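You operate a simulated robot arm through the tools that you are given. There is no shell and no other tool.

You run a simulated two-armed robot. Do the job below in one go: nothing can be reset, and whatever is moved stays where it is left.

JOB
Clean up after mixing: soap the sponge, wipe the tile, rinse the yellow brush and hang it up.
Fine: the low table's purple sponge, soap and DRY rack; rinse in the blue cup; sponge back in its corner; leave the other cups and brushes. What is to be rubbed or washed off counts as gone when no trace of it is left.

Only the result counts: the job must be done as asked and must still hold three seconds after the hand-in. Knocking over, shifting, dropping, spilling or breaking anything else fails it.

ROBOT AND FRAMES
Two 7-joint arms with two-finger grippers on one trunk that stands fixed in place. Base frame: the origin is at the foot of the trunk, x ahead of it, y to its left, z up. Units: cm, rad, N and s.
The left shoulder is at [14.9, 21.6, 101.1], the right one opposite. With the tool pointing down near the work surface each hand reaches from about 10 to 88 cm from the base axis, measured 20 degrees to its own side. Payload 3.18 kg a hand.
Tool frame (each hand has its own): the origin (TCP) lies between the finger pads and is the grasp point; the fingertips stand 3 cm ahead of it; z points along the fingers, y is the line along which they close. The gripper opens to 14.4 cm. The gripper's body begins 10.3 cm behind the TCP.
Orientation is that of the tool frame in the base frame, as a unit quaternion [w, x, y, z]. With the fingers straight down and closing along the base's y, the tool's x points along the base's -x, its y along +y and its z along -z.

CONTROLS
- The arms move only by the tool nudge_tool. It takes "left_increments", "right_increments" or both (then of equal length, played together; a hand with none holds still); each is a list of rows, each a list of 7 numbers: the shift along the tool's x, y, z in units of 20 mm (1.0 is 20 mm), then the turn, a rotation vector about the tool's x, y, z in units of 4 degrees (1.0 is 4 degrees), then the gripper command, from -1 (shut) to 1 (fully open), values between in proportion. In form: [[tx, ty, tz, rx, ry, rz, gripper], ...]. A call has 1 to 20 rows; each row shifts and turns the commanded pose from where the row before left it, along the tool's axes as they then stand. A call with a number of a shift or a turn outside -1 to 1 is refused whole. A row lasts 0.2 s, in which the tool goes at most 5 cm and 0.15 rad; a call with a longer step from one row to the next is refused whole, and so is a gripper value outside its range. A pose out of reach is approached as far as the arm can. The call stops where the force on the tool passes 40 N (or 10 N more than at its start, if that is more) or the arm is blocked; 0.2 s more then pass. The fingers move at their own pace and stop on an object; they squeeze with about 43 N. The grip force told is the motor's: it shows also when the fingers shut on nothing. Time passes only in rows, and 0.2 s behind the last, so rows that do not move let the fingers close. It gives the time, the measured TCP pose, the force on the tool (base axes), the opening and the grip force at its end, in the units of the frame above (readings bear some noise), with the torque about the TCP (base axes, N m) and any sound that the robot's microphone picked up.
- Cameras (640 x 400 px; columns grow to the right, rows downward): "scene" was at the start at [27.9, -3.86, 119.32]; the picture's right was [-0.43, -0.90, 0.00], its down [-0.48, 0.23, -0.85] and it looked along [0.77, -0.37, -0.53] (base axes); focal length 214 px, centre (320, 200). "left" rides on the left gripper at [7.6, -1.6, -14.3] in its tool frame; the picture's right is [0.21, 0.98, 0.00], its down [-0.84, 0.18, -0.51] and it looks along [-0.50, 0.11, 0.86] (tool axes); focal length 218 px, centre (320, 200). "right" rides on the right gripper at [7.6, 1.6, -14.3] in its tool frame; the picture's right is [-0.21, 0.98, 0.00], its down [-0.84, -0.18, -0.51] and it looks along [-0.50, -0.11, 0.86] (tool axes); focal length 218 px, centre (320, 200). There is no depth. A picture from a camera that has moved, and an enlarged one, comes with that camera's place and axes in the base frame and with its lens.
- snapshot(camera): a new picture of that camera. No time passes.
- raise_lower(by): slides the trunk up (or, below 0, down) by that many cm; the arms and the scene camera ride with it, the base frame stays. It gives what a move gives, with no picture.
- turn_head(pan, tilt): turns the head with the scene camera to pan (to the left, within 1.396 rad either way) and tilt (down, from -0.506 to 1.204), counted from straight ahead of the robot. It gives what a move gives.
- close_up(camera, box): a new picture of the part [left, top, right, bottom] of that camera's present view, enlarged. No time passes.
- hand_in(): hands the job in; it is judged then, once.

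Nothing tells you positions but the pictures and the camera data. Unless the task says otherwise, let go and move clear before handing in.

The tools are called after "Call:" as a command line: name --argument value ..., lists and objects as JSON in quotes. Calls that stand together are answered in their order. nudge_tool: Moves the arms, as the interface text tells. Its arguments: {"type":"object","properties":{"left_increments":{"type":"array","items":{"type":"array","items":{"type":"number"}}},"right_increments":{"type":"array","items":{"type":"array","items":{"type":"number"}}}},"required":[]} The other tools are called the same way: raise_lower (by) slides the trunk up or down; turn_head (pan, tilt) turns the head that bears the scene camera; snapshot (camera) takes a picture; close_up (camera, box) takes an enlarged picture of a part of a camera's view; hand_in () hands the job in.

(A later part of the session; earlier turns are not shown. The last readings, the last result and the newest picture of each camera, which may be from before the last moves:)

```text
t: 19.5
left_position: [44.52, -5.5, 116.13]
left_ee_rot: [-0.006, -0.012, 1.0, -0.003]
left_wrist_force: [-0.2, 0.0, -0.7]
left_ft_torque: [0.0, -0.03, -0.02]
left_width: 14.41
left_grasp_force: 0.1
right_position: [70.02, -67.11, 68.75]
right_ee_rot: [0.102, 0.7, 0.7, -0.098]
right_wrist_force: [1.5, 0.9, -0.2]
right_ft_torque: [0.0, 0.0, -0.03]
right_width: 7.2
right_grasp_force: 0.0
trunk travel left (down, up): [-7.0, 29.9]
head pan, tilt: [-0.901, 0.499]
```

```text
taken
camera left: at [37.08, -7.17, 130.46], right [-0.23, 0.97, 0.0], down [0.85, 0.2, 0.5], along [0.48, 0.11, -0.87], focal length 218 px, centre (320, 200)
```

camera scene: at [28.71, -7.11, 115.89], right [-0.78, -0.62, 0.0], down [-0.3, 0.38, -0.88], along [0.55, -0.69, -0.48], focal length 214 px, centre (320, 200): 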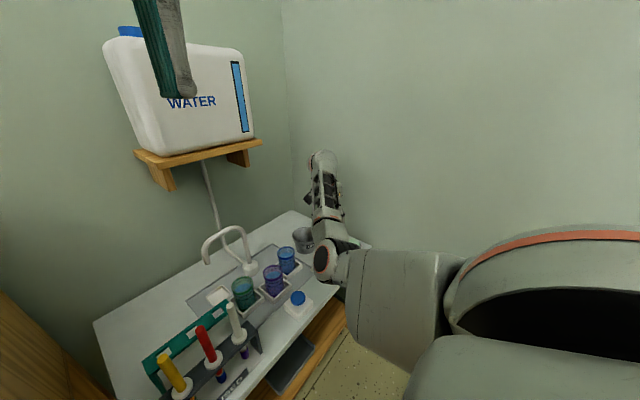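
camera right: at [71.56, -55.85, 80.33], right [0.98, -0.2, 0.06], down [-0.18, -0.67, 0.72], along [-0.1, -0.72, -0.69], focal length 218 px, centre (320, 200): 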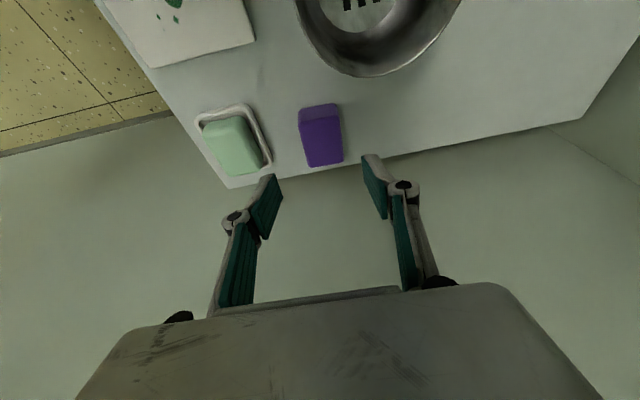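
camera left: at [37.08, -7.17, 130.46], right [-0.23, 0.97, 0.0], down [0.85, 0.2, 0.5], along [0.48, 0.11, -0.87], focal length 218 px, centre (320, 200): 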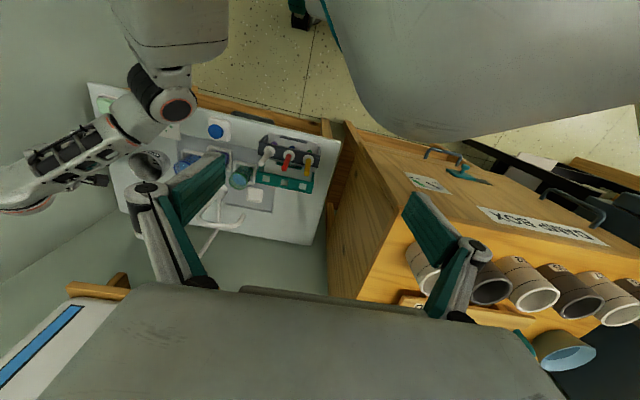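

The elbow is bent, not stretched. The wrist's bend between forearm and hand looks like the limit at about 94°. Raising the trunk slopes the forearm down and should free it.

Call:
raise_lower --by 5

Call:
nudge_tool --right_increments '[[0.28, 0, 0.96, 0, 0, 0, 0], [0.28, 0, 0.96, 0, 0, 0, 0], [0, 0, 0, 0, 0, 0, 0]]'

Call:
snapshot --camera "scene"

Call:
snapshot --camera "right"

```text
t: 20.4
left_position: [45.04, -5.47, 120.82]
left_ee_rot: [-0.01, -0.012, 1.0, -0.002]
left_wrist_force: [0.9, -0.1, -0.3]
left_ft_torque: [0.02, 0.08, 0.0]
left_width: 14.4
left_grasp_force: 0.1
right_position: [71.32, -67.06, 82.99]
right_ee_rot: [0.158, 0.706, 0.689, -0.042]
right_wrist_force: [0.0, -0.4, -2.0]
right_ft_torque: [-0.04, 0.03, -0.04]
right_width: 7.2
right_grasp_force: 0.1
trunk travel left (down, up): [-12.0, 24.9]
head pan, tilt: [-0.901, 0.499]
```

```text
t: 21.2
left_position: [44.56, -5.43, 121.04]
left_ee_rot: [-0.007, -0.012, 1.0, -0.003]
left_wrist_force: [0.3, 0.3, 0.4]
left_ft_torque: [0.0, 0.03, -0.01]
left_width: 14.37
left_grasp_force: 0.1
right_position: [71.13, -67.02, 83.56]
right_ee_rot: [0.16, 0.706, 0.689, -0.04]
right_wrist_force: [0.5, -0.2, -0.4]
right_ft_torque: [0.03, -0.02, 0.03]
right_width: 7.19
right_grasp_force: 0.1
right hand out of reach, approached as far as the arm can: row 1, 2
trunk travel left (down, up): [-12.0, 24.9]
head pan, tilt: [-0.901, 0.499]
```

```text
taken
camera scene: at [23.23, -7.11, 122.36], right [-0.78, -0.62, 0.0], down [-0.3, 0.38, -0.88], along [0.55, -0.69, -0.48], focal length 214 px, centre (320, 200)
```

scene: 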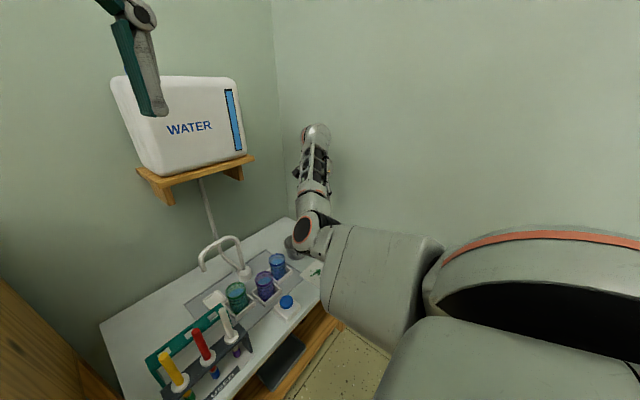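

```text
taken
camera right: at [70.85, -55.76, 95.18], right [0.95, -0.2, 0.22], down [-0.3, -0.67, 0.68], along [0.01, -0.72, -0.7], focal length 218 px, centre (320, 200)
```

right: 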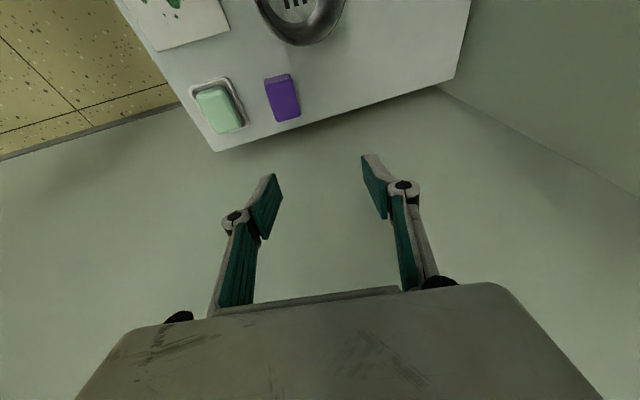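

Raising also pulls the shoulders backward, so that was the wrong way. Lowering brings them forward. I'll first bring the right hand back in and level it, and send the left hand left, in front of the box, so the head can come forward safely.

Call:
nudge_tool --left_increments '[[0, 1, 0, 0, 0, 0, 1], [0, 1, 0, 0, 0, 0, 1], [0, 1, 0, 0, 0, 0, 1], [0, 1, 0, 0, 0, 0, 1], [0, 1, 0, 0, 0, 0, 1], [0, 1, 0, 0, 0, 0, 1], [0, 1, 0, 0, 0, 0, 1], [0, 1, 0, 0, 0, 0, 1], [0, 1, 0, 0, 0, 0, 1], [0, 1, 0, 0, 0, 0, 1]]' --right_increments '[[0.44, -0.82, -0.28, 0.43, 0, 0, 0], [0.44, -0.82, -0.28, 0.43, 0, 0, 0], [0.44, -0.82, -0.28, 0.43, 0, 0, 0], [0.44, -0.82, -0.28, 0.43, 0, 0, 0], [0.44, -0.82, -0.28, 0.43, 0, 0, 0], [0.44, -0.82, -0.28, 0.43, 0, 0, 0], [0, 0, 0, 0, 0, 0, 0], [0, 0, 0, 0, 0, 0, 0], [0, 0, 0, 0, 0, 0, 0], [0, 0, 0, 0, 0, 0, 0]]'

Call:
snapshot --camera "left"

Call:
snapshot --camera "scene"

```text
t: 23.4
left_position: [44.15, 14.67, 121.07]
left_ee_rot: [-0.007, -0.011, 1.0, -0.003]
left_wrist_force: [0.7, 1.3, 0.7]
left_ft_torque: [0.02, -0.03, 0.04]
left_width: 14.4
left_grasp_force: 0.0
right_position: [61.4, -60.76, 84.28]
right_ee_rot: [0.096, 0.717, 0.683, -0.102]
right_wrist_force: [0.1, -0.1, 0.3]
right_ft_torque: [0.01, 0.02, -0.04]
right_width: 7.21
right_grasp_force: 0.0
trunk travel left (down, up): [-12.0, 24.9]
head pan, tilt: [-0.901, 0.499]
```

```text
taken
camera left: at [36.65, 12.9, 135.28], right [-0.23, 0.97, 0.0], down [0.85, 0.2, 0.5], along [0.48, 0.11, -0.87], focal length 218 px, centre (320, 200)
```

left: 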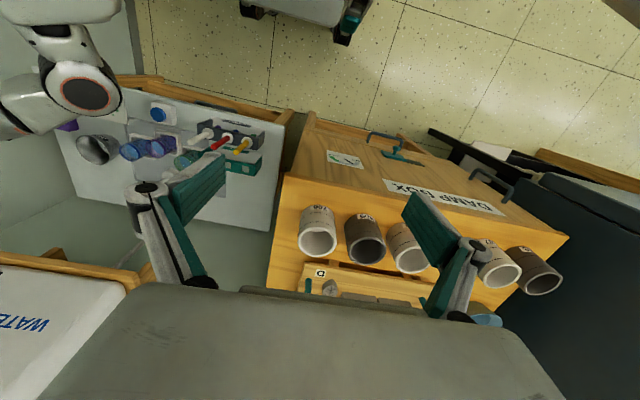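

```text
taken
camera scene: at [23.25, -7.08, 122.36], right [-0.78, -0.62, 0.0], down [-0.3, 0.37, -0.88], along [0.55, -0.69, -0.48], focal length 214 px, centre (320, 200)
```

scene: 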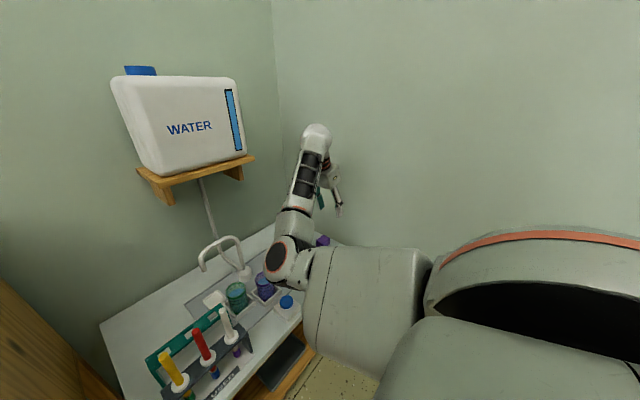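

Left arm is clear. Next I'll turn the right hand back to closing along y so I can tilt it forward instead. That is a natural reach direction, with only low items on that side. The left hand goes further left.

Call:
nudge_tool --left_increments '[[0, 1, 0, 0, 0, 0, 1], [0, 1, 0, 0, 0, 0, 1], [0, 1, 0, 0, 0, 0, 1], [0, 1, 0, 0, 0, 0, 1], [0, 1, 0, 0, 0, 0, 1], [0, 1, 0, 0, 0, 0, 1], [0.3, 0, 0.5, 0, 0, 0, 1], [0.3, 0, 0.5, 0, 0, 0, 1], [0.3, 0, 0.5, 0, 0, 0, 1], [0, 0, 0, 0, 0, 0, 1], [0, 0, 0, 0, 0, 0, 1], [0, 0, 0, 0, 0, 0, 1], [0, 0, 0, 0, 0, 0, 1], [0, 0, 0, 0, 0, 0, 1], [0, 0, 0, 0, 0, 0, 1], [0, 0, 0, 0, 0, 0, 1], [0, 0, 0, 0, 0, 0, 1], [0, 0, 0, 0, 0, 0, 1], [0, 0, 0, 0, 0, 0, 1], [0, 0, 0, 0, 0, 0, 1]]' --right_increments '[[0, 0, 0, 0, 1, 0, 0], [0, 0, 0, 0, 1, 0, 0], [0, 0, 0, 0, 1, 0, 0], [0, 0, 0, 0, 1, 0, 0], [0, 0, 0, 0, 0, -1, 0], [0, 0, 0, 0, 0, -1, 0], [0, 0, 0, 0, 0, -1, 0], [0, 0, 0, 0, 0, -1, 0], [0, 0, 0, 0, 0, -1, 0], [0, 0, 0, 0, 0, -1, 0], [0, 0, 0, 0, 0, -1, 0], [0, 0, 0, 0, 0, -1, 0], [0, 0, 0, 0, 0, -1, 0], [0, 0, 0, 0, 0, -1, 0], [0, 0, 0, 0, 0, -1, 0], [0, 0, 0, 0, 0, -1, 0], [0, 0, 0, 0, 0, -1, 0], [0, 0, 0, 0, 0, -1, 0], [0, 0, 0, 0, 0, -1, 0], [0, 0, 0, 0, 0, -1, 0]]'

```text
t: 27.6
left_position: [40.74, 23.94, 114.62]
left_ee_rot: [-0.007, -0.011, 1.0, -0.003]
left_wrist_force: [0.2, -1.0, -0.8]
left_ft_torque: [0.02, 0.0, -0.01]
left_width: 14.41
left_grasp_force: 0.0
left hand out of reach, approached as far as the arm can: row 3, 4, 5, 6
right_position: [61.4, -60.81, 84.27]
right_ee_rot: [-0.001, 0.249, 0.969, -0.001]
right_wrist_force: [0.1, -0.9, 0.8]
right_ft_torque: [0.04, 0.0, 0.01]
right_width: 7.18
right_grasp_force: 0.1
trunk travel left (down, up): [-12.0, 24.9]
head pan, tilt: [-0.901, 0.499]
```

Call:
nudge_tool --right_increments '[[0, 0, 0, 0, 0, -1, 0], [0, 0, 0, 0, 0, -1, 0], [0, 0, 0, 0, 0, -1, 0], [0, 0, 0, 0, 0, -1, 0], [0, 0, 0, 0, 0, -1, 0], [0, 0, 0, 0, 0, -1, 0], [0, 0, 0, 0, 0, -1, 0], [0, 0, 0, 0, 0, -0.2, 0], [0, 0, 0, 0, -1, 0, 0], [0, 0, 0, 0, -1, 0, 0], [0, 0, 0, 0, -1, 0, 0], [0, 0, 0, 0, -1, 0, 0], [0, 0, 0, 0, -1, 0, 0], [0, 0, 0, 0, -1, 0, 0], [0, 0, 0, 0, 0, 0, 0]]'

Call:
snapshot --camera "scene"

Call:
snapshot --camera "right"

```text
t: 30.8
left_position: [40.57, 24.15, 114.52]
left_ee_rot: [-0.007, -0.012, 1.0, -0.003]
left_wrist_force: [0.0, 0.3, -0.2]
left_ft_torque: [0.01, -0.01, -0.03]
left_width: 14.4
left_grasp_force: 0.0
right_position: [61.42, -60.81, 84.18]
right_ee_rot: [0.207, 0.0, 0.978, 0.0]
right_wrist_force: [-0.3, 0.1, -0.1]
right_ft_torque: [0.02, 0.0, 0.01]
right_width: 7.21
right_grasp_force: 0.0
trunk travel left (down, up): [-12.0, 24.9]
head pan, tilt: [-0.901, 0.499]
```

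```text
taken
camera scene: at [23.24, -7.11, 122.36], right [-0.78, -0.62, 0.0], down [-0.3, 0.38, -0.88], along [0.55, -0.69, -0.48], focal length 214 px, centre (320, 200)
```

scene: 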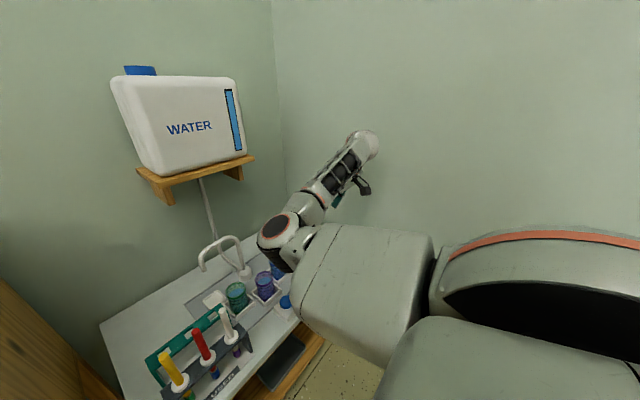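

```text
taken
camera right: at [48.62, -59.13, 94.22], right [0.19, 0.98, 0.08], down [0.56, -0.18, 0.81], along [0.8, -0.11, -0.59], focal length 218 px, centre (320, 200)
```

right: 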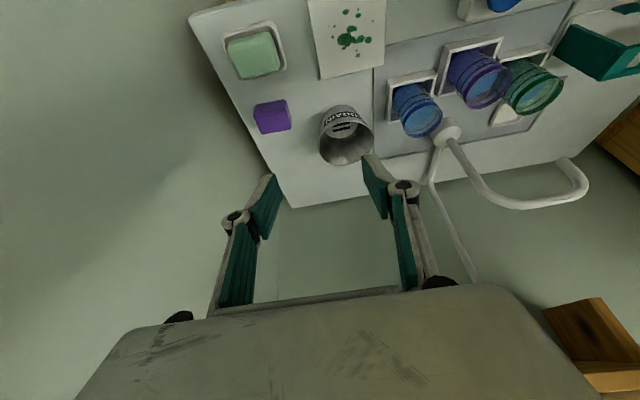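

The 24° forward tilt was accepted cleanly. I'll approach the sponge from there.

Call:
nudge_tool --right_increments '[[-0.04, -0.375, 0.84, 0, 0, 0, 0.1], [-0.04, -0.375, 0.84, 0, 0, 0, 0.1], [-0.04, -0.375, 0.84, 0, 0, 0, 0.1], [-0.04, -0.375, 0.84, 0, 0, 0, 0.1], [-0.04, -0.375, 0.84, 0, 0, 0, 0.1], [-0.04, -0.375, 0.84, 0, 0, 0, 0.1], [-0.04, -0.375, 0.84, 0, 0, 0, 0.1], [0, 0, 0, 0, 0, 0, 0.1]]'

Call:
snapshot --camera "scene"

Call:
snapshot --camera "right"

```text
t: 32.6
left_position: [40.59, 24.13, 114.71]
left_ee_rot: [-0.006, -0.012, 1.0, -0.002]
left_wrist_force: [1.1, 0.3, 0.6]
left_ft_torque: [0.01, 0.03, -0.01]
left_width: 14.41
left_grasp_force: 0.0
right_position: [66.86, -65.96, 73.7]
right_ee_rot: [0.208, 0.0, 0.978, -0.001]
right_wrist_force: [0.5, -0.2, 0.0]
right_ft_torque: [0.01, 0.01, 0.03]
right_width: 7.9
right_grasp_force: 0.1
trunk travel left (down, up): [-12.0, 24.9]
head pan, tilt: [-0.901, 0.499]
```

```text
taken
camera scene: at [23.23, -7.11, 122.37], right [-0.78, -0.62, 0.0], down [-0.3, 0.38, -0.88], along [0.55, -0.69, -0.48], focal length 214 px, centre (320, 200)
```

scene: 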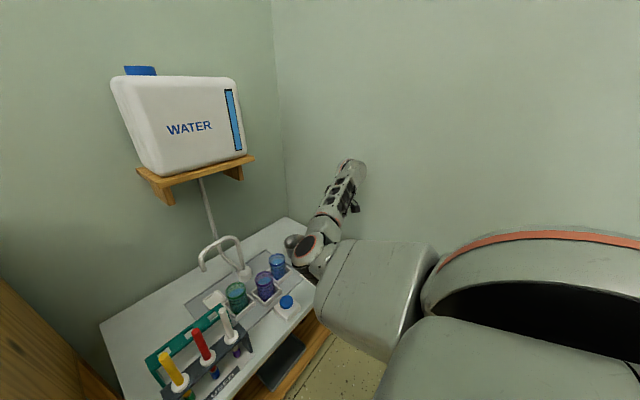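

```text
taken
camera right: at [53.99, -64.32, 83.69], right [0.19, 0.98, 0.08], down [0.56, -0.18, 0.81], along [0.8, -0.11, -0.59], focal length 218 px, centre (320, 200)
```

right: 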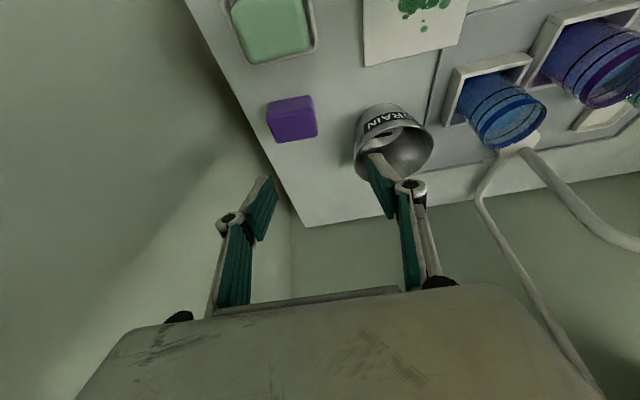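

No limit hit here. Triangulating this view against the earlier one puts the tabletop at z≈56, not 58.5. I'll zoom to fix the sponge's geometry.

Call:
close_up --camera "right" --box '[200, 60, 380, 180]'

```text
3.33 times, centred on (290, 120) of right
camera zoom: at [53.99, -64.32, 83.69], right [0.19, 0.98, 0.08], down [0.56, -0.18, 0.81], along [0.8, -0.11, -0.59], focal length 728 px, centre (420, 467)
```

zoom: 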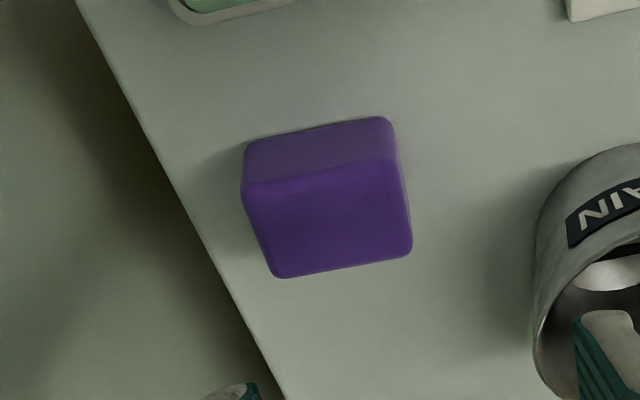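

The sponge spans x 68.4–72.6, y -66.1 to -72.0, z 56–59.1. I'll hover directly above it at TCP (69.7, -69, 66).

Call:
nudge_tool --right_increments '[[0.05, -0.31, 0.82, 0, 0, 0, 0.2], [0.05, -0.31, 0.82, 0, 0, 0, 0.2], [0.05, -0.31, 0.82, 0, 0, 0, 0.2], [0.05, -0.31, 0.82, 0, 0, 0, 0.2], [0.05, -0.31, 0.82, 0, 0, 0, 0.2], [0, 0, 0, 0, 0, 0, 0.2], [0, 0, 0, 0, 0, 0, 0.2]]'

Call:
snapshot --camera "right"

Call:
snapshot --camera "scene"

```text
t: 34.2
left_position: [40.6, 24.17, 114.67]
left_ee_rot: [-0.006, -0.012, 1.0, -0.003]
left_wrist_force: [-0.2, 0.4, 0.4]
left_ft_torque: [0.04, 0.02, 0.01]
left_width: 14.36
left_grasp_force: 0.0
right_position: [69.59, -69.18, 65.95]
right_ee_rot: [0.207, 0.0, 0.978, 0.0]
right_wrist_force: [-0.5, 0.4, -0.5]
right_ft_torque: [0.0, 0.04, -0.02]
right_width: 8.65
right_grasp_force: 0.1
trunk travel left (down, up): [-12.0, 24.9]
head pan, tilt: [-0.901, 0.499]
```

```text
taken
camera right: at [56.79, -67.54, 75.94], right [0.19, 0.98, 0.08], down [0.56, -0.18, 0.81], along [0.8, -0.11, -0.59], focal length 218 px, centre (320, 200)
```

right: 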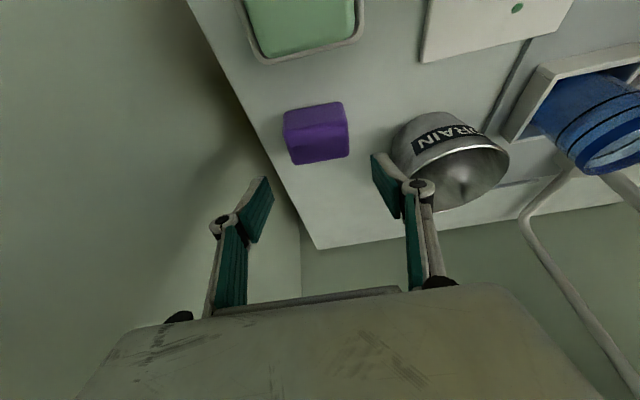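

```text
taken
camera scene: at [23.25, -7.11, 122.35], right [-0.78, -0.62, 0.0], down [-0.3, 0.38, -0.88], along [0.55, -0.69, -0.48], focal length 214 px, centre (320, 200)
```

scene: 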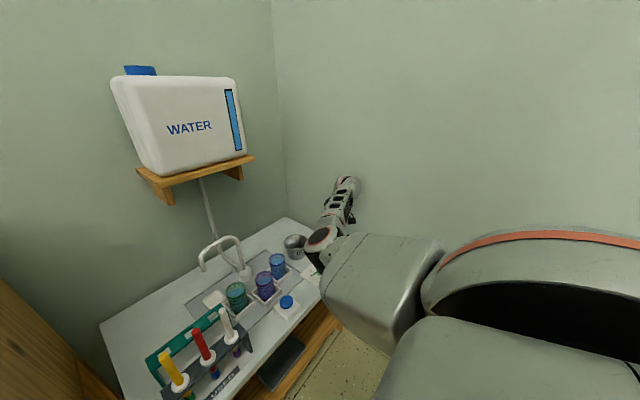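

Aligned over the sponge, with the tin clear of the right finger. I'll descend and look before closing.

Call:
nudge_tool --right_increments '[[0.286, 0.01, 0.645, 0, 0, 0, 0.1], [0.286, 0.01, 0.645, 0, 0, 0, 0.1], [0.286, 0.01, 0.645, 0, 0, 0, 0.1], [0.286, 0.01, 0.645, 0, 0, 0, 0.1], [0, 0, 0, 0, 0, 0, 0.1], [0, 0, 0, 0, 0, 0, 0.1]]'

Call:
snapshot --camera "right"

```text
t: 35.6
left_position: [40.7, 24.12, 114.8]
left_ee_rot: [-0.006, -0.011, 1.0, -0.004]
left_wrist_force: [-0.2, 0.4, -0.9]
left_ft_torque: [-0.02, 0.01, -0.01]
left_width: 14.4
left_grasp_force: 0.1
right_position: [69.56, -68.94, 60.19]
right_ee_rot: [0.206, 0.0, 0.979, 0.0]
right_wrist_force: [0.8, -0.5, -0.5]
right_ft_torque: [-0.02, 0.0, 0.02]
right_width: 7.89
right_grasp_force: 0.1
trunk travel left (down, up): [-12.0, 24.9]
head pan, tilt: [-0.901, 0.499]
```

```text
taken
camera right: at [56.77, -67.38, 70.28], right [0.19, 0.98, 0.08], down [0.57, -0.18, 0.81], along [0.8, -0.11, -0.59], focal length 218 px, centre (320, 200)
```

right: 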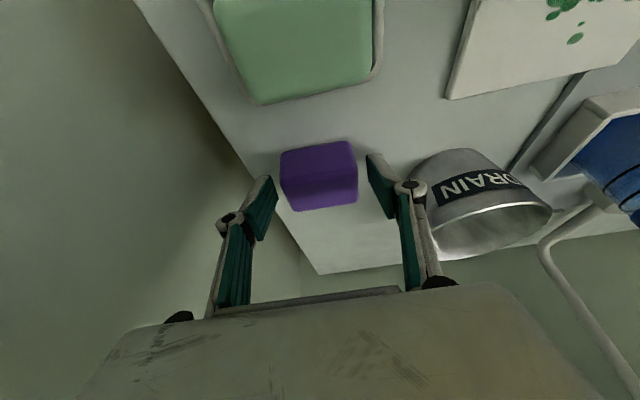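

The fingers straddle the sponge with no table contact. I'll close the grip.

Call:
nudge_tool --right_increments '[[0, 0, 0, 0, 0, 0, -1], [0, 0, 0, 0, 0, 0, -1], [0, 0, 0, 0, 0, 0, -1], [0, 0, 0, 0, 0, 0, -1]]'

Call:
snapshot --camera "right"

```text
t: 36.6
left_position: [40.81, 24.14, 114.71]
left_ee_rot: [-0.007, -0.011, 1.0, -0.003]
left_wrist_force: [-0.6, -0.4, 0.3]
left_ft_torque: [-0.04, -0.01, -0.01]
left_width: 14.38
left_grasp_force: 0.1
right_position: [69.5, -69.07, 60.31]
right_ee_rot: [0.206, -0.001, 0.978, 0.0]
right_wrist_force: [-1.1, 0.2, 0.6]
right_ft_torque: [0.03, -0.04, -0.03]
right_width: 5.88
right_grasp_force: 43.0
trunk travel left (down, up): [-12.0, 24.9]
head pan, tilt: [-0.901, 0.499]
```

```text
taken
camera right: at [56.77, -67.38, 70.31], right [0.19, 0.98, 0.08], down [0.56, -0.18, 0.81], along [0.8, -0.11, -0.59], focal length 218 px, centre (320, 200)
```

right: 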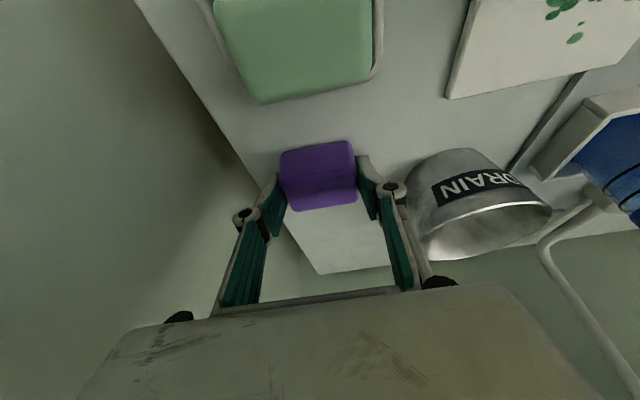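

Gripped at 5.9 cm. Lifting straight up.

Call:
nudge_tool --right_increments '[[-0.304, 0, -0.686, 0, 0, 0, -1], [-0.304, 0, -0.686, 0, 0, 0, -1], [-0.304, 0, -0.686, 0, 0, 0, -1], [-0.304, 0, -0.686, 0, 0, 0, -1], [-0.304, 0, -0.686, 0, 0, 0, -1], [-0.304, 0, -0.686, 0, 0, 0, -1], [0, 0, 0, 0, 0, 0, -1]]'

Call:
snapshot --camera "right"

Call:
snapshot --camera "scene"

```text
t: 38.2
left_position: [40.74, 24.16, 114.75]
left_ee_rot: [-0.007, -0.011, 1.0, -0.003]
left_wrist_force: [0.0, 0.5, -0.7]
left_ft_torque: [0.0, 0.03, -0.01]
left_width: 14.41
left_grasp_force: 0.0
right_position: [69.55, -69.07, 69.32]
right_ee_rot: [0.206, 0.0, 0.979, 0.001]
right_wrist_force: [0.2, 0.8, 0.1]
right_ft_torque: [0.04, 0.0, 0.03]
right_width: 5.87
right_grasp_force: 42.9
trunk travel left (down, up): [-12.0, 24.9]
head pan, tilt: [-0.901, 0.499]
```

```text
taken
camera right: at [56.79, -67.35, 79.34], right [0.19, 0.98, 0.08], down [0.57, -0.18, 0.81], along [0.8, -0.11, -0.59], focal length 218 px, centre (320, 200)
```

right: 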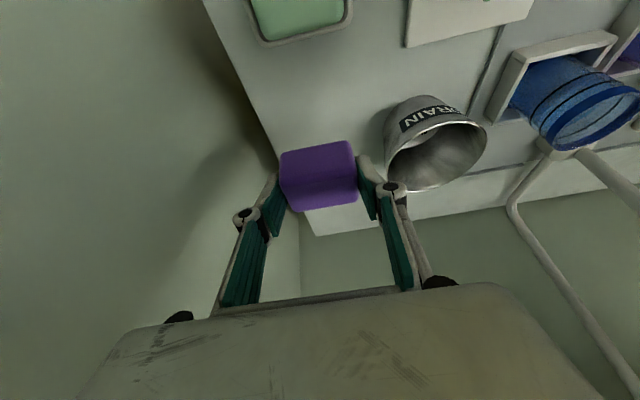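

```text
taken
camera scene: at [23.27, -7.12, 122.34], right [-0.78, -0.62, 0.0], down [-0.3, 0.38, -0.88], along [0.55, -0.69, -0.48], focal length 214 px, centre (320, 200)
```

scene: 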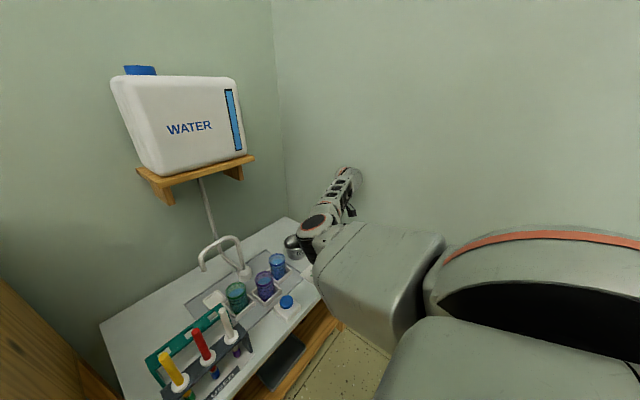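

The sponge is held cleanly. I'll move back over the soap.

Call:
nudge_tool --right_increments '[[0.76, 0.14, -0.34, 0, 0, 0, -1], [0.76, 0.14, -0.34, 0, 0, 0, -1], [0.76, 0.14, -0.34, 0, 0, 0, -1], [0.76, 0.14, -0.34, 0, 0, 0, -1], [0.76, 0.14, -0.34, 0, 0, 0, -1], [0.76, 0.14, -0.34, 0, 0, 0, -1], [0, 0, 0, 0, 0, 0, -1]]'

Call:
snapshot --camera "right"

Call:
snapshot --camera "scene"

```text
t: 39.8
left_position: [40.62, 24.19, 114.65]
left_ee_rot: [-0.007, -0.011, 1.0, -0.003]
left_wrist_force: [-0.8, -0.9, -0.1]
left_ft_torque: [0.0, 0.03, -0.02]
left_width: 14.37
left_grasp_force: 0.2
right_position: [59.56, -67.42, 69.32]
right_ee_rot: [0.205, 0.0, 0.979, 0.0]
right_wrist_force: [0.0, -0.7, -0.5]
right_ft_torque: [-0.01, 0.0, -0.01]
right_width: 5.86
right_grasp_force: 43.1
trunk travel left (down, up): [-12.0, 24.9]
head pan, tilt: [-0.901, 0.499]
```

```text
taken
camera right: at [46.85, -65.77, 79.37], right [0.19, 0.98, 0.08], down [0.57, -0.18, 0.8], along [0.8, -0.11, -0.59], focal length 218 px, centre (320, 200)
```

right: 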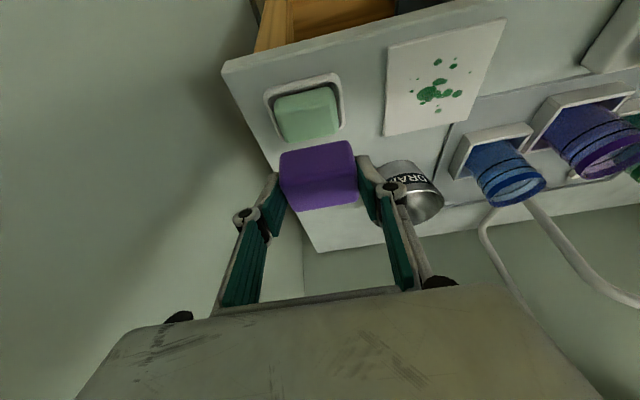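

```text
taken
camera scene: at [23.25, -7.12, 122.36], right [-0.78, -0.62, 0.0], down [-0.3, 0.38, -0.88], along [0.55, -0.69, -0.48], focal length 214 px, centre (320, 200)
```

scene: 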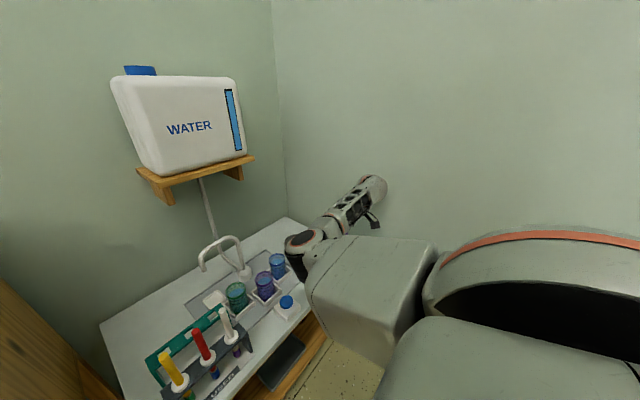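

Call:
close_up --camera "right" --box '[220, 40, 400, 220]'

Call:
close_up --camera "right" --box '[360, 10, 520, 150]'

```text
2.22 times, centred on (310, 130) of right
camera zoom: at [46.85, -65.77, 79.37], right [0.19, 0.98, 0.08], down [0.57, -0.18, 0.8], along [0.8, -0.11, -0.59], focal length 485 px, centre (342, 356)
```

zoom: 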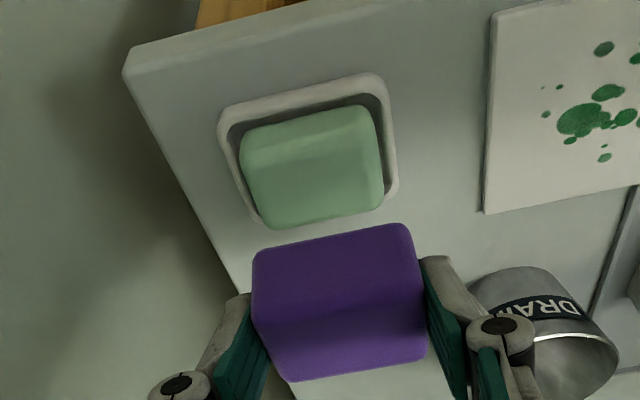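

```text
2.86 times, centred on (440, 80) of right
camera zoom: at [46.85, -65.77, 79.37], right [0.19, 0.98, 0.08], down [0.57, -0.18, 0.8], along [0.8, -0.11, -0.59], focal length 624 px, centre (-23, 543)
```

zoom: 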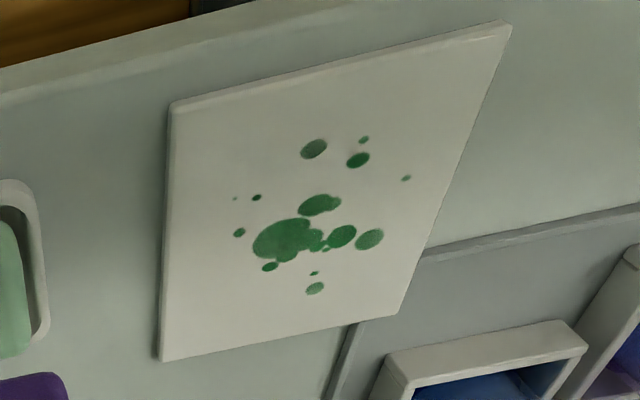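

The soap bar's top is about z 59.3, centred at (60.1, -67.7), inside its dish. I'll lower the sponge to just above it, then inch down to a light contact.

Call:
nudge_tool --right_increments '[[0.4, -0.03, 0.75, 0, 0, 0, -1], [0.4, -0.03, 0.75, 0, 0, 0, -1], [0.4, -0.03, 0.75, 0, 0, 0, -1], [0.05, 0, 0.11, 0, 0, 0, -1], [0, 0, 0, 0, 0, 0, -1]]'

Call:
snapshot --camera "right"

```text
t: 41.0
left_position: [40.8, 24.12, 114.74]
left_ee_rot: [-0.007, -0.012, 1.0, -0.003]
left_wrist_force: [-1.0, 0.0, 0.1]
left_ft_torque: [0.0, 0.04, 0.01]
left_width: 14.4
left_grasp_force: 0.1
right_position: [59.25, -67.59, 63.98]
right_ee_rot: [0.207, -0.001, 0.978, 0.001]
right_wrist_force: [0.0, 1.0, -0.2]
right_ft_torque: [-0.04, -0.03, 0.01]
right_width: 5.82
right_grasp_force: 43.1
trunk travel left (down, up): [-12.0, 24.9]
head pan, tilt: [-0.901, 0.499]
```

```text
taken
camera right: at [46.43, -65.94, 74.05], right [0.19, 0.98, 0.08], down [0.57, -0.18, 0.81], along [0.8, -0.11, -0.59], focal length 218 px, centre (320, 200)
```

right: 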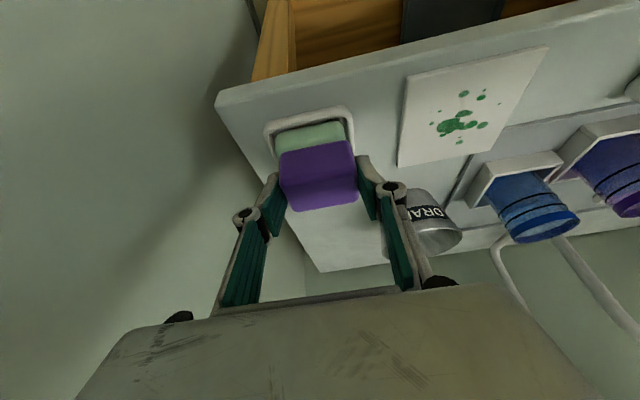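

Call:
nudge_tool --right_increments '[[0.32, 0, -0.14, 0, 0, 0, -1], [0.04, 0, 0.09, 0, 0, 0, -1], [0.04, 0, 0.09, 0, 0, 0, -1], [0, 0, 0, 0, 0, 0, -1]]'

```text
t: 42.0
left_position: [40.63, 24.3, 114.75]
left_ee_rot: [-0.006, -0.011, 1.0, -0.002]
left_wrist_force: [0.5, 0.2, 0.1]
left_ft_torque: [0.0, 0.02, -0.02]
left_width: 14.38
left_grasp_force: 0.0
right_position: [58.41, -67.63, 63.78]
right_ee_rot: [0.208, 0.001, 0.978, -0.001]
right_wrist_force: [1.1, -0.5, 3.1]
right_ft_torque: [0.08, -0.07, -0.04]
right_width: 5.83
right_grasp_force: 43.1
trunk travel left (down, up): [-12.0, 24.9]
head pan, tilt: [-0.901, 0.499]
```

Light contact with the soap at 3 N. I'll press slightly and rub gently in small strokes.

Call:
nudge_tool --right_increments '[[0.03, 0, 0.07, 0, 0, 0, -1], [0, 0.3, 0, 0, 0, 0, -1], [0, -0.3, 0, 0, 0, 0, -1], [0, -0.3, 0, 0, 0, 0, -1], [0, 0.3, 0, 0, 0, 0, -1], [0.27, 0, -0.12, 0, 0, 0, -1], [-0.27, 0, 0.12, 0, 0, 0, -1], [-0.27, 0, 0.12, 0, 0, 0, -1], [0.27, 0, -0.12, 0, 0, 0, -1], [0, 0.3, 0, 0, 0, 0, -1], [0, -0.3, 0, 0, 0, 0, -1], [0, -0.3, 0, 0, 0, 0, -1], [0, 0.3, 0, 0, 0, 0, -1], [0, 0, 0, 0, 0, 0, -1]]'

Call:
snapshot --camera "right"

```text
t: 45.0
left_position: [40.61, 24.25, 114.68]
left_ee_rot: [-0.007, -0.011, 1.0, -0.004]
left_wrist_force: [0.9, 0.5, -1.1]
left_ft_torque: [0.02, 0.02, -0.01]
left_width: 14.42
left_grasp_force: 0.1
right_position: [58.42, -67.55, 63.73]
right_ee_rot: [0.208, 0.0, 0.978, -0.001]
right_wrist_force: [4.0, -6.2, 14.5]
right_ft_torque: [-0.12, -0.34, -0.11]
right_width: 5.82
right_grasp_force: 42.9
trunk travel left (down, up): [-12.0, 24.9]
head pan, tilt: [-0.901, 0.499]
```

```text
taken
camera right: at [45.59, -65.88, 73.73], right [0.19, 0.98, 0.08], down [0.56, -0.18, 0.81], along [0.8, -0.11, -0.59], focal length 218 px, centre (320, 200)
```

right: 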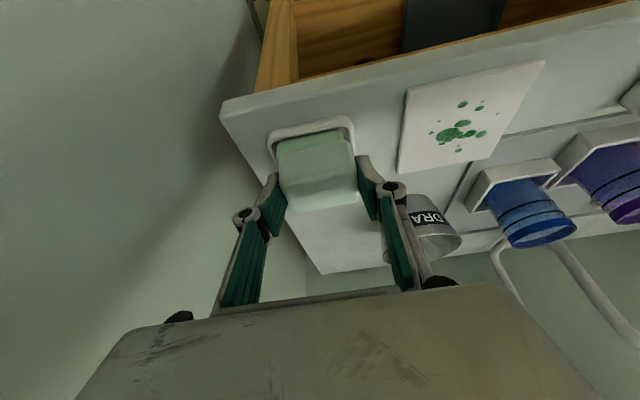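

The sponge has turned pale green all over, so it is soaped. I'll lift it off and check that the soap and dish stayed put.

Call:
nudge_tool --right_increments '[[-0.2, 0, -0.46, 0, 0, 0, -1], [-0.304, 0, -0.686, 0, 0, 0, -1], [-0.304, 0, -0.686, 0, 0, 0, -1], [-0.304, 0, -0.686, 0, 0, 0, -1], [0, 0, 0, 0, 0, 0, -1]]'

Call:
snapshot --camera "right"

Call:
close_up --camera "right" --box '[220, 40, 400, 220]'

```text
t: 46.2
left_position: [40.75, 24.13, 114.63]
left_ee_rot: [-0.008, -0.011, 1.0, -0.002]
left_wrist_force: [-0.5, 0.4, 0.3]
left_ft_torque: [-0.01, 0.01, -0.02]
left_width: 14.4
left_grasp_force: 0.1
right_position: [58.53, -67.56, 68.89]
right_ee_rot: [0.206, 0.0, 0.978, 0.0]
right_wrist_force: [-0.1, 0.7, -0.5]
right_ft_torque: [0.0, 0.0, -0.01]
right_width: 5.84
right_grasp_force: 42.3
trunk travel left (down, up): [-12.0, 24.9]
head pan, tilt: [-0.901, 0.499]
```

```text
taken
camera right: at [45.71, -65.91, 78.96], right [0.19, 0.98, 0.08], down [0.57, -0.18, 0.8], along [0.8, -0.11, -0.59], focal length 218 px, centre (320, 200)
```

right: 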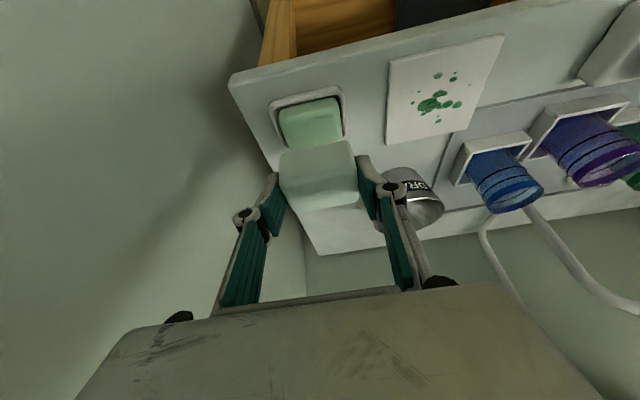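

```text
2.22 times, centred on (310, 130) of right
camera zoom: at [45.71, -65.91, 78.96], right [0.19, 0.98, 0.08], down [0.57, -0.18, 0.8], along [0.8, -0.11, -0.59], focal length 485 px, centre (342, 356)
```

zoom: 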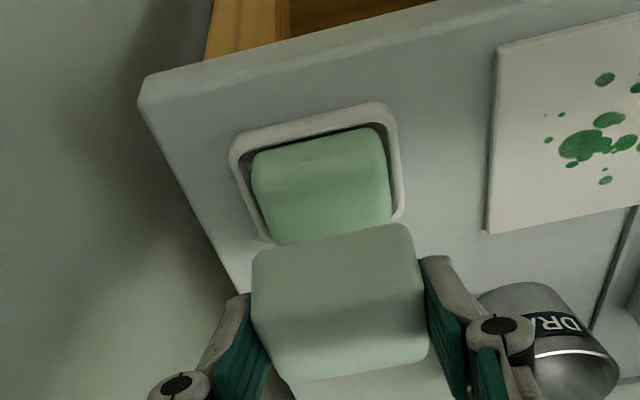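

The soap is still in its dish. Next I'll carry the sponge above the tile, which spans x 56–66.3, y -59.3 to -49.

Call:
nudge_tool --right_increments '[[0.088, 0.844, 0.09, 0, 0, 0, -1], [0.088, 0.844, 0.09, 0, 0, 0, -1], [0.088, 0.844, 0.09, 0, 0, 0, -1], [0.088, 0.844, 0.09, 0, 0, 0, -1], [0.088, 0.844, 0.09, 0, 0, 0, -1], [0.088, 0.844, 0.09, 0, 0, 0, -1], [0.088, 0.844, 0.09, 0, 0, 0, -1], [0.088, 0.844, 0.09, 0, 0, 0, -1], [0, 0, 0, 0, 0, 0, -1]]'

Call:
snapshot --camera "right"

Call:
snapshot --camera "scene"

```text
t: 48.2
left_position: [40.61, 24.2, 114.68]
left_ee_rot: [-0.007, -0.011, 1.0, -0.002]
left_wrist_force: [-0.4, 0.3, 0.2]
left_ft_torque: [0.04, -0.01, -0.03]
left_width: 14.4
left_grasp_force: 0.1
right_position: [58.27, -55.71, 68.72]
right_ee_rot: [0.222, 0.012, 0.975, -0.01]
right_wrist_force: [0.2, 0.0, -0.6]
right_ft_torque: [-0.01, -0.01, -0.02]
right_width: 5.84
right_grasp_force: 43.2
trunk travel left (down, up): [-12.0, 24.9]
head pan, tilt: [-0.901, 0.499]
```

```text
taken
camera right: at [45.19, -53.54, 78.35], right [0.21, 0.97, 0.08], down [0.54, -0.18, 0.82], along [0.82, -0.14, -0.56], focal length 218 px, centre (320, 200)
```

right: 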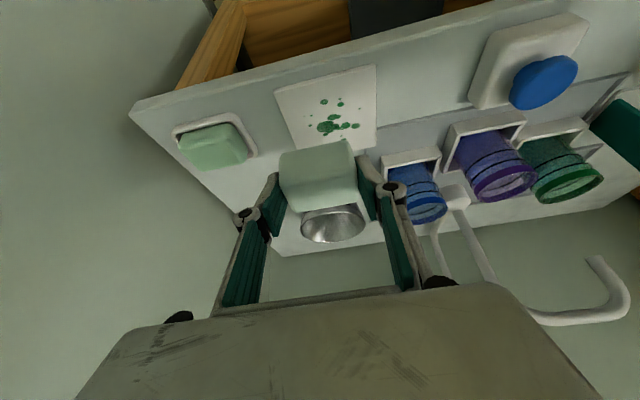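

```text
taken
camera scene: at [23.26, -7.11, 122.35], right [-0.78, -0.62, 0.0], down [-0.3, 0.38, -0.88], along [0.55, -0.69, -0.48], focal length 214 px, centre (320, 200)
```

scene: 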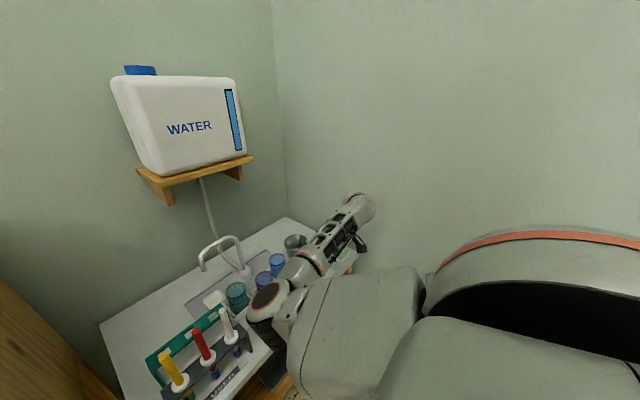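

The hand stopped about 1.6 cm short in y without any message, so I'll check whether it is still settling.

Call:
nudge_tool --right_increments '[[0, 0, 0, 0, 0, 0, -1], [0, 0, 0, 0, 0, 0, -1], [0, 0, 0, 0, 0, 0, -1]]'

Call:
turn_head --pan -0.5 --tilt 0.8

Call:
snapshot --camera "scene"

```text
t: 49.0
left_position: [40.78, 24.27, 114.67]
left_ee_rot: [-0.007, -0.011, 1.0, -0.003]
left_wrist_force: [-0.5, -0.5, 0.1]
left_ft_torque: [-0.01, 0.02, 0.0]
left_width: 14.38
left_grasp_force: 0.1
right_position: [58.17, -55.69, 68.76]
right_ee_rot: [0.22, 0.009, 0.975, -0.011]
right_wrist_force: [0.7, 0.0, 0.5]
right_ft_torque: [0.01, 0.02, -0.03]
right_width: 5.81
right_grasp_force: 42.8
trunk travel left (down, up): [-12.0, 24.9]
head pan, tilt: [-0.901, 0.499]
```

```text
t: 49.9
left_position: [40.73, 24.17, 114.76]
left_ee_rot: [-0.007, -0.011, 1.0, -0.002]
left_wrist_force: [-0.4, -0.5, 0.4]
left_ft_torque: [-0.04, -0.01, 0.01]
left_width: 14.38
left_grasp_force: 0.1
right_position: [58.08, -55.82, 68.72]
right_ee_rot: [0.22, 0.01, 0.975, -0.012]
right_wrist_force: [-0.2, 0.1, 0.1]
right_ft_torque: [0.02, 0.01, 0.01]
right_width: 5.84
right_grasp_force: 42.9
trunk travel left (down, up): [-12.0, 24.9]
head pan, tilt: [-0.499, 0.799]
```

```text
taken
camera scene: at [24.68, -3.85, 119.77], right [-0.48, -0.88, 0.0], down [-0.63, 0.34, -0.7], along [0.61, -0.33, -0.72], focal length 214 px, centre (320, 200)
```

scene: 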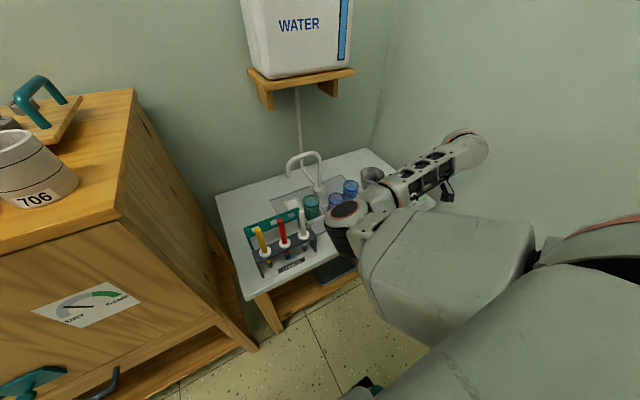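

Call:
nudge_tool --right_increments '[[0, 0.8, 0, 0, 0, 0, -1], [0, 0, 0, 0, 0, 0, -1]]'

```text
t: 50.7
left_position: [40.75, 24.15, 114.67]
left_ee_rot: [-0.007, -0.011, 1.0, -0.002]
left_wrist_force: [-0.4, -0.5, 0.2]
left_ft_torque: [0.01, -0.02, -0.02]
left_width: 14.41
left_grasp_force: 0.1
right_position: [58.05, -56.62, 70.49]
right_ee_rot: [0.234, 0.029, 0.972, -0.023]
right_wrist_force: [0.2, 0.4, 0.3]
right_ft_torque: [0.01, 0.01, 0.03]
right_width: 5.83
right_grasp_force: 43.2
trunk travel left (down, up): [-12.0, 24.9]
head pan, tilt: [-0.499, 0.799]
stopped in row 2 (right hand): the arm was blocked; the commanded pose is now the measured one
```

The arm is physically blocked: the forearm is folding onto the hand. I'll back off to -y, restore the hand's attitude, then raise the trunk so the forearm comes down from above.

Call:
nudge_tool --right_increments '[[0, -0.8, -0.1, -0.2, 0.2, -0.17, -1], [0, -0.8, -0.1, -0.2, 0.2, -0.17, -1], [0, -0.8, 0, -0.2, 0.2, -0.17, -1], [0, 0, 0, -0.2, 0.2, -0.17, -1], [0, 0, 0, 0, 0, 0, -1]]'

Call:
raise_lower --by 3

Call:
snapshot --camera "scene"

```text
t: 51.9
left_position: [40.71, 24.14, 114.53]
left_ee_rot: [-0.007, -0.012, 1.0, -0.002]
left_wrist_force: [-0.1, -0.1, 0.8]
left_ft_torque: [-0.03, 0.01, 0.0]
left_width: 14.4
left_grasp_force: 0.1
right_position: [57.58, -60.69, 70.29]
right_ee_rot: [0.202, -0.005, 0.979, 0.002]
right_wrist_force: [-0.1, -0.5, -1.4]
right_ft_torque: [-0.01, 0.0, 0.0]
right_width: 5.83
right_grasp_force: 42.8
trunk travel left (down, up): [-12.0, 24.9]
head pan, tilt: [-0.499, 0.799]
```

```text
t: 52.6
left_position: [40.99, 24.19, 117.58]
left_ee_rot: [-0.009, -0.011, 1.0, -0.003]
left_wrist_force: [0.9, 0.6, 0.0]
left_ft_torque: [0.02, 0.08, 0.02]
left_width: 14.4
left_grasp_force: 0.0
right_position: [57.52, -60.74, 73.02]
right_ee_rot: [0.2, -0.004, 0.98, 0.002]
right_wrist_force: [0.9, -0.8, -0.9]
right_ft_torque: [-0.01, 0.0, -0.05]
right_width: 5.83
right_grasp_force: 42.5
trunk travel left (down, up): [-15.0, 21.9]
head pan, tilt: [-0.499, 0.799]
```

```text
taken
camera scene: at [21.6, -3.85, 123.27], right [-0.48, -0.88, 0.0], down [-0.63, 0.34, -0.7], along [0.61, -0.33, -0.72], focal length 214 px, centre (320, 200)
```

scene: 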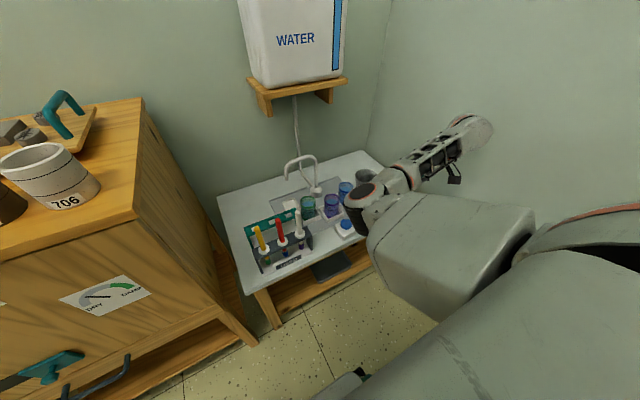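

Riding works well here; I'll raise further.

Call:
raise_lower --by 5

Call:
nudge_tool --right_increments '[[0, 0.8, 0.2, 0, 0, 0, -1], [0, 0.8, 0.2, 0, 0, 0, -1], [0, 0.8, 0.2, 0, 0, 0, -1], [0, 0, 0, 0, 0, 0, -1]]'

Call:
snapshot --camera "scene"

```text
t: 53.6
left_position: [40.85, 24.13, 122.48]
left_ee_rot: [-0.009, -0.011, 1.0, -0.003]
left_wrist_force: [0.6, 0.3, 0.0]
left_ft_torque: [0.02, 0.07, 0.01]
left_width: 14.4
left_grasp_force: 0.0
right_position: [57.53, -60.66, 78.25]
right_ee_rot: [0.202, -0.003, 0.979, 0.002]
right_wrist_force: [0.4, 0.2, 0.1]
right_ft_torque: [0.01, 0.01, -0.01]
right_width: 5.82
right_grasp_force: 42.9
trunk travel left (down, up): [-20.0, 16.9]
head pan, tilt: [-0.499, 0.799]
```

```text
t: 54.8
left_position: [40.6, 24.18, 122.73]
left_ee_rot: [-0.006, -0.012, 1.0, -0.002]
left_wrist_force: [0.3, 0.5, 0.6]
left_ft_torque: [0.03, -0.03, 0.0]
left_width: 14.4
left_grasp_force: 0.0
right_position: [56.74, -60.89, 79.91]
right_ee_rot: [0.219, 0.029, 0.975, -0.027]
right_wrist_force: [-0.3, 0.4, -0.3]
right_ft_torque: [0.01, -0.02, 0.01]
right_width: 5.82
right_grasp_force: 43.3
trunk travel left (down, up): [-20.0, 16.9]
head pan, tilt: [-0.499, 0.799]
stopped in row 4 (right hand): the arm was blocked; the commanded pose is now the measured one
```

```text
taken
camera scene: at [16.6, -3.88, 128.86], right [-0.48, -0.88, 0.0], down [-0.63, 0.34, -0.7], along [0.61, -0.33, -0.72], focal length 214 px, centre (320, 200)
```

scene: 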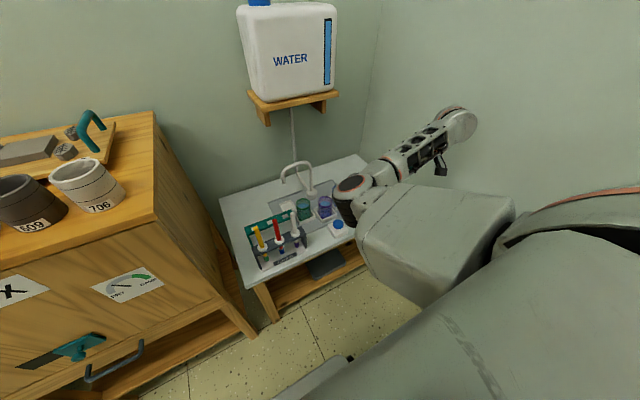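

The block follows the hand's heading relative to the forearm (a wrist roll limit), not any object. Turning the whole hand about the vertical by 45° points its tilt along the arm and keeps the sponge flat.

Call:
nudge_tool --right_increments '[[0, -0.5, 0, -0.31, 0.14, -0.22, -1], [0, -0.5, 0, -0.31, 0.14, -0.22, -1], [0, 0, 0, -0.31, 0.14, -0.22, -1], [0, 0, 0, 0.44, 0, 1, -1], [0, 0, 0, 0.44, 0, 1, -1], [0, 0, 0, 0.44, 0, 1, -1], [0, 0, 0, 0.44, 0, 1, -1], [0, 0, 0, 0.44, 0, 1, -1], [0, 0, 0, 0.44, 0, 1, -1], [0, 0, 0, 0.44, 0, 1, -1], [0, 0, 0, 0.44, 0, 1, -1], [0, 0, 0, 0.44, 0, 1, -1], [0, 0, 0, 0.44, 0, 1, -1], [0, 0, 0, 0.13, 0, 0.3, -1], [0, 0, 0, 0, 0, 0, -1]]'

Call:
snapshot --camera "scene"

Call:
snapshot --camera "right"

```text
t: 58.2
left_position: [40.67, 24.18, 122.66]
left_ee_rot: [-0.006, -0.012, 1.0, -0.003]
left_wrist_force: [-0.4, -0.4, 0.1]
left_ft_torque: [-0.02, -0.01, 0.03]
left_width: 14.37
left_grasp_force: 0.1
right_position: [56.13, -65.6, 82.26]
right_ee_rot: [0.205, 0.397, 0.891, -0.08]
right_wrist_force: [-0.1, 0.1, 0.0]
right_ft_torque: [0.0, 0.02, 0.01]
right_width: 5.84
right_grasp_force: 43.1
trunk travel left (down, up): [-20.0, 16.9]
head pan, tilt: [-0.499, 0.799]
stopped in row 15 (right hand): the arm was blocked; the commanded pose is now the measured one
```

```text
taken
camera scene: at [16.59, -3.87, 128.86], right [-0.48, -0.88, 0.0], down [-0.63, 0.34, -0.7], along [0.61, -0.33, -0.72], focal length 214 px, centre (320, 200)
```

scene: 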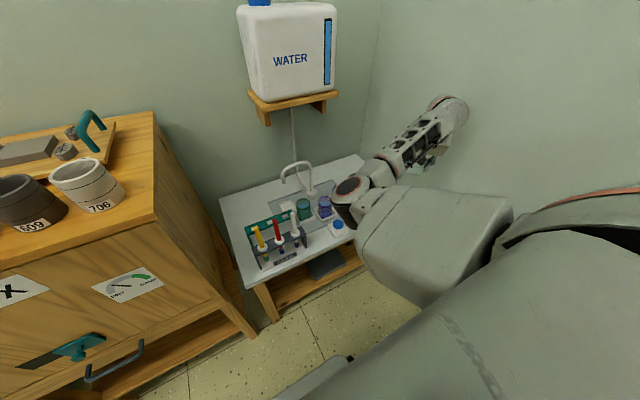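

```text
taken
camera right: at [48.41, -54.98, 91.91], right [0.85, 0.52, 0.11], down [0.22, -0.53, 0.82], along [0.48, -0.67, -0.57], focal length 218 px, centre (320, 200)
```

right: 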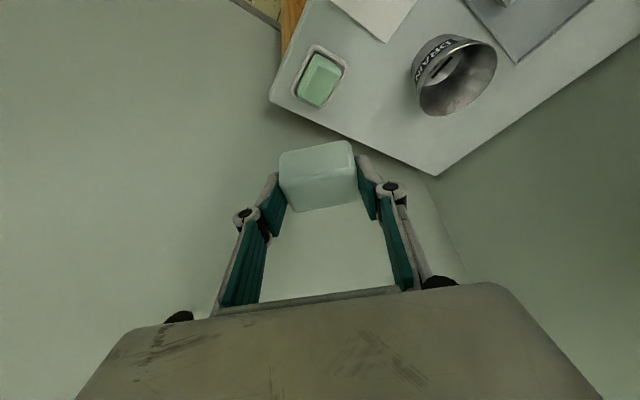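

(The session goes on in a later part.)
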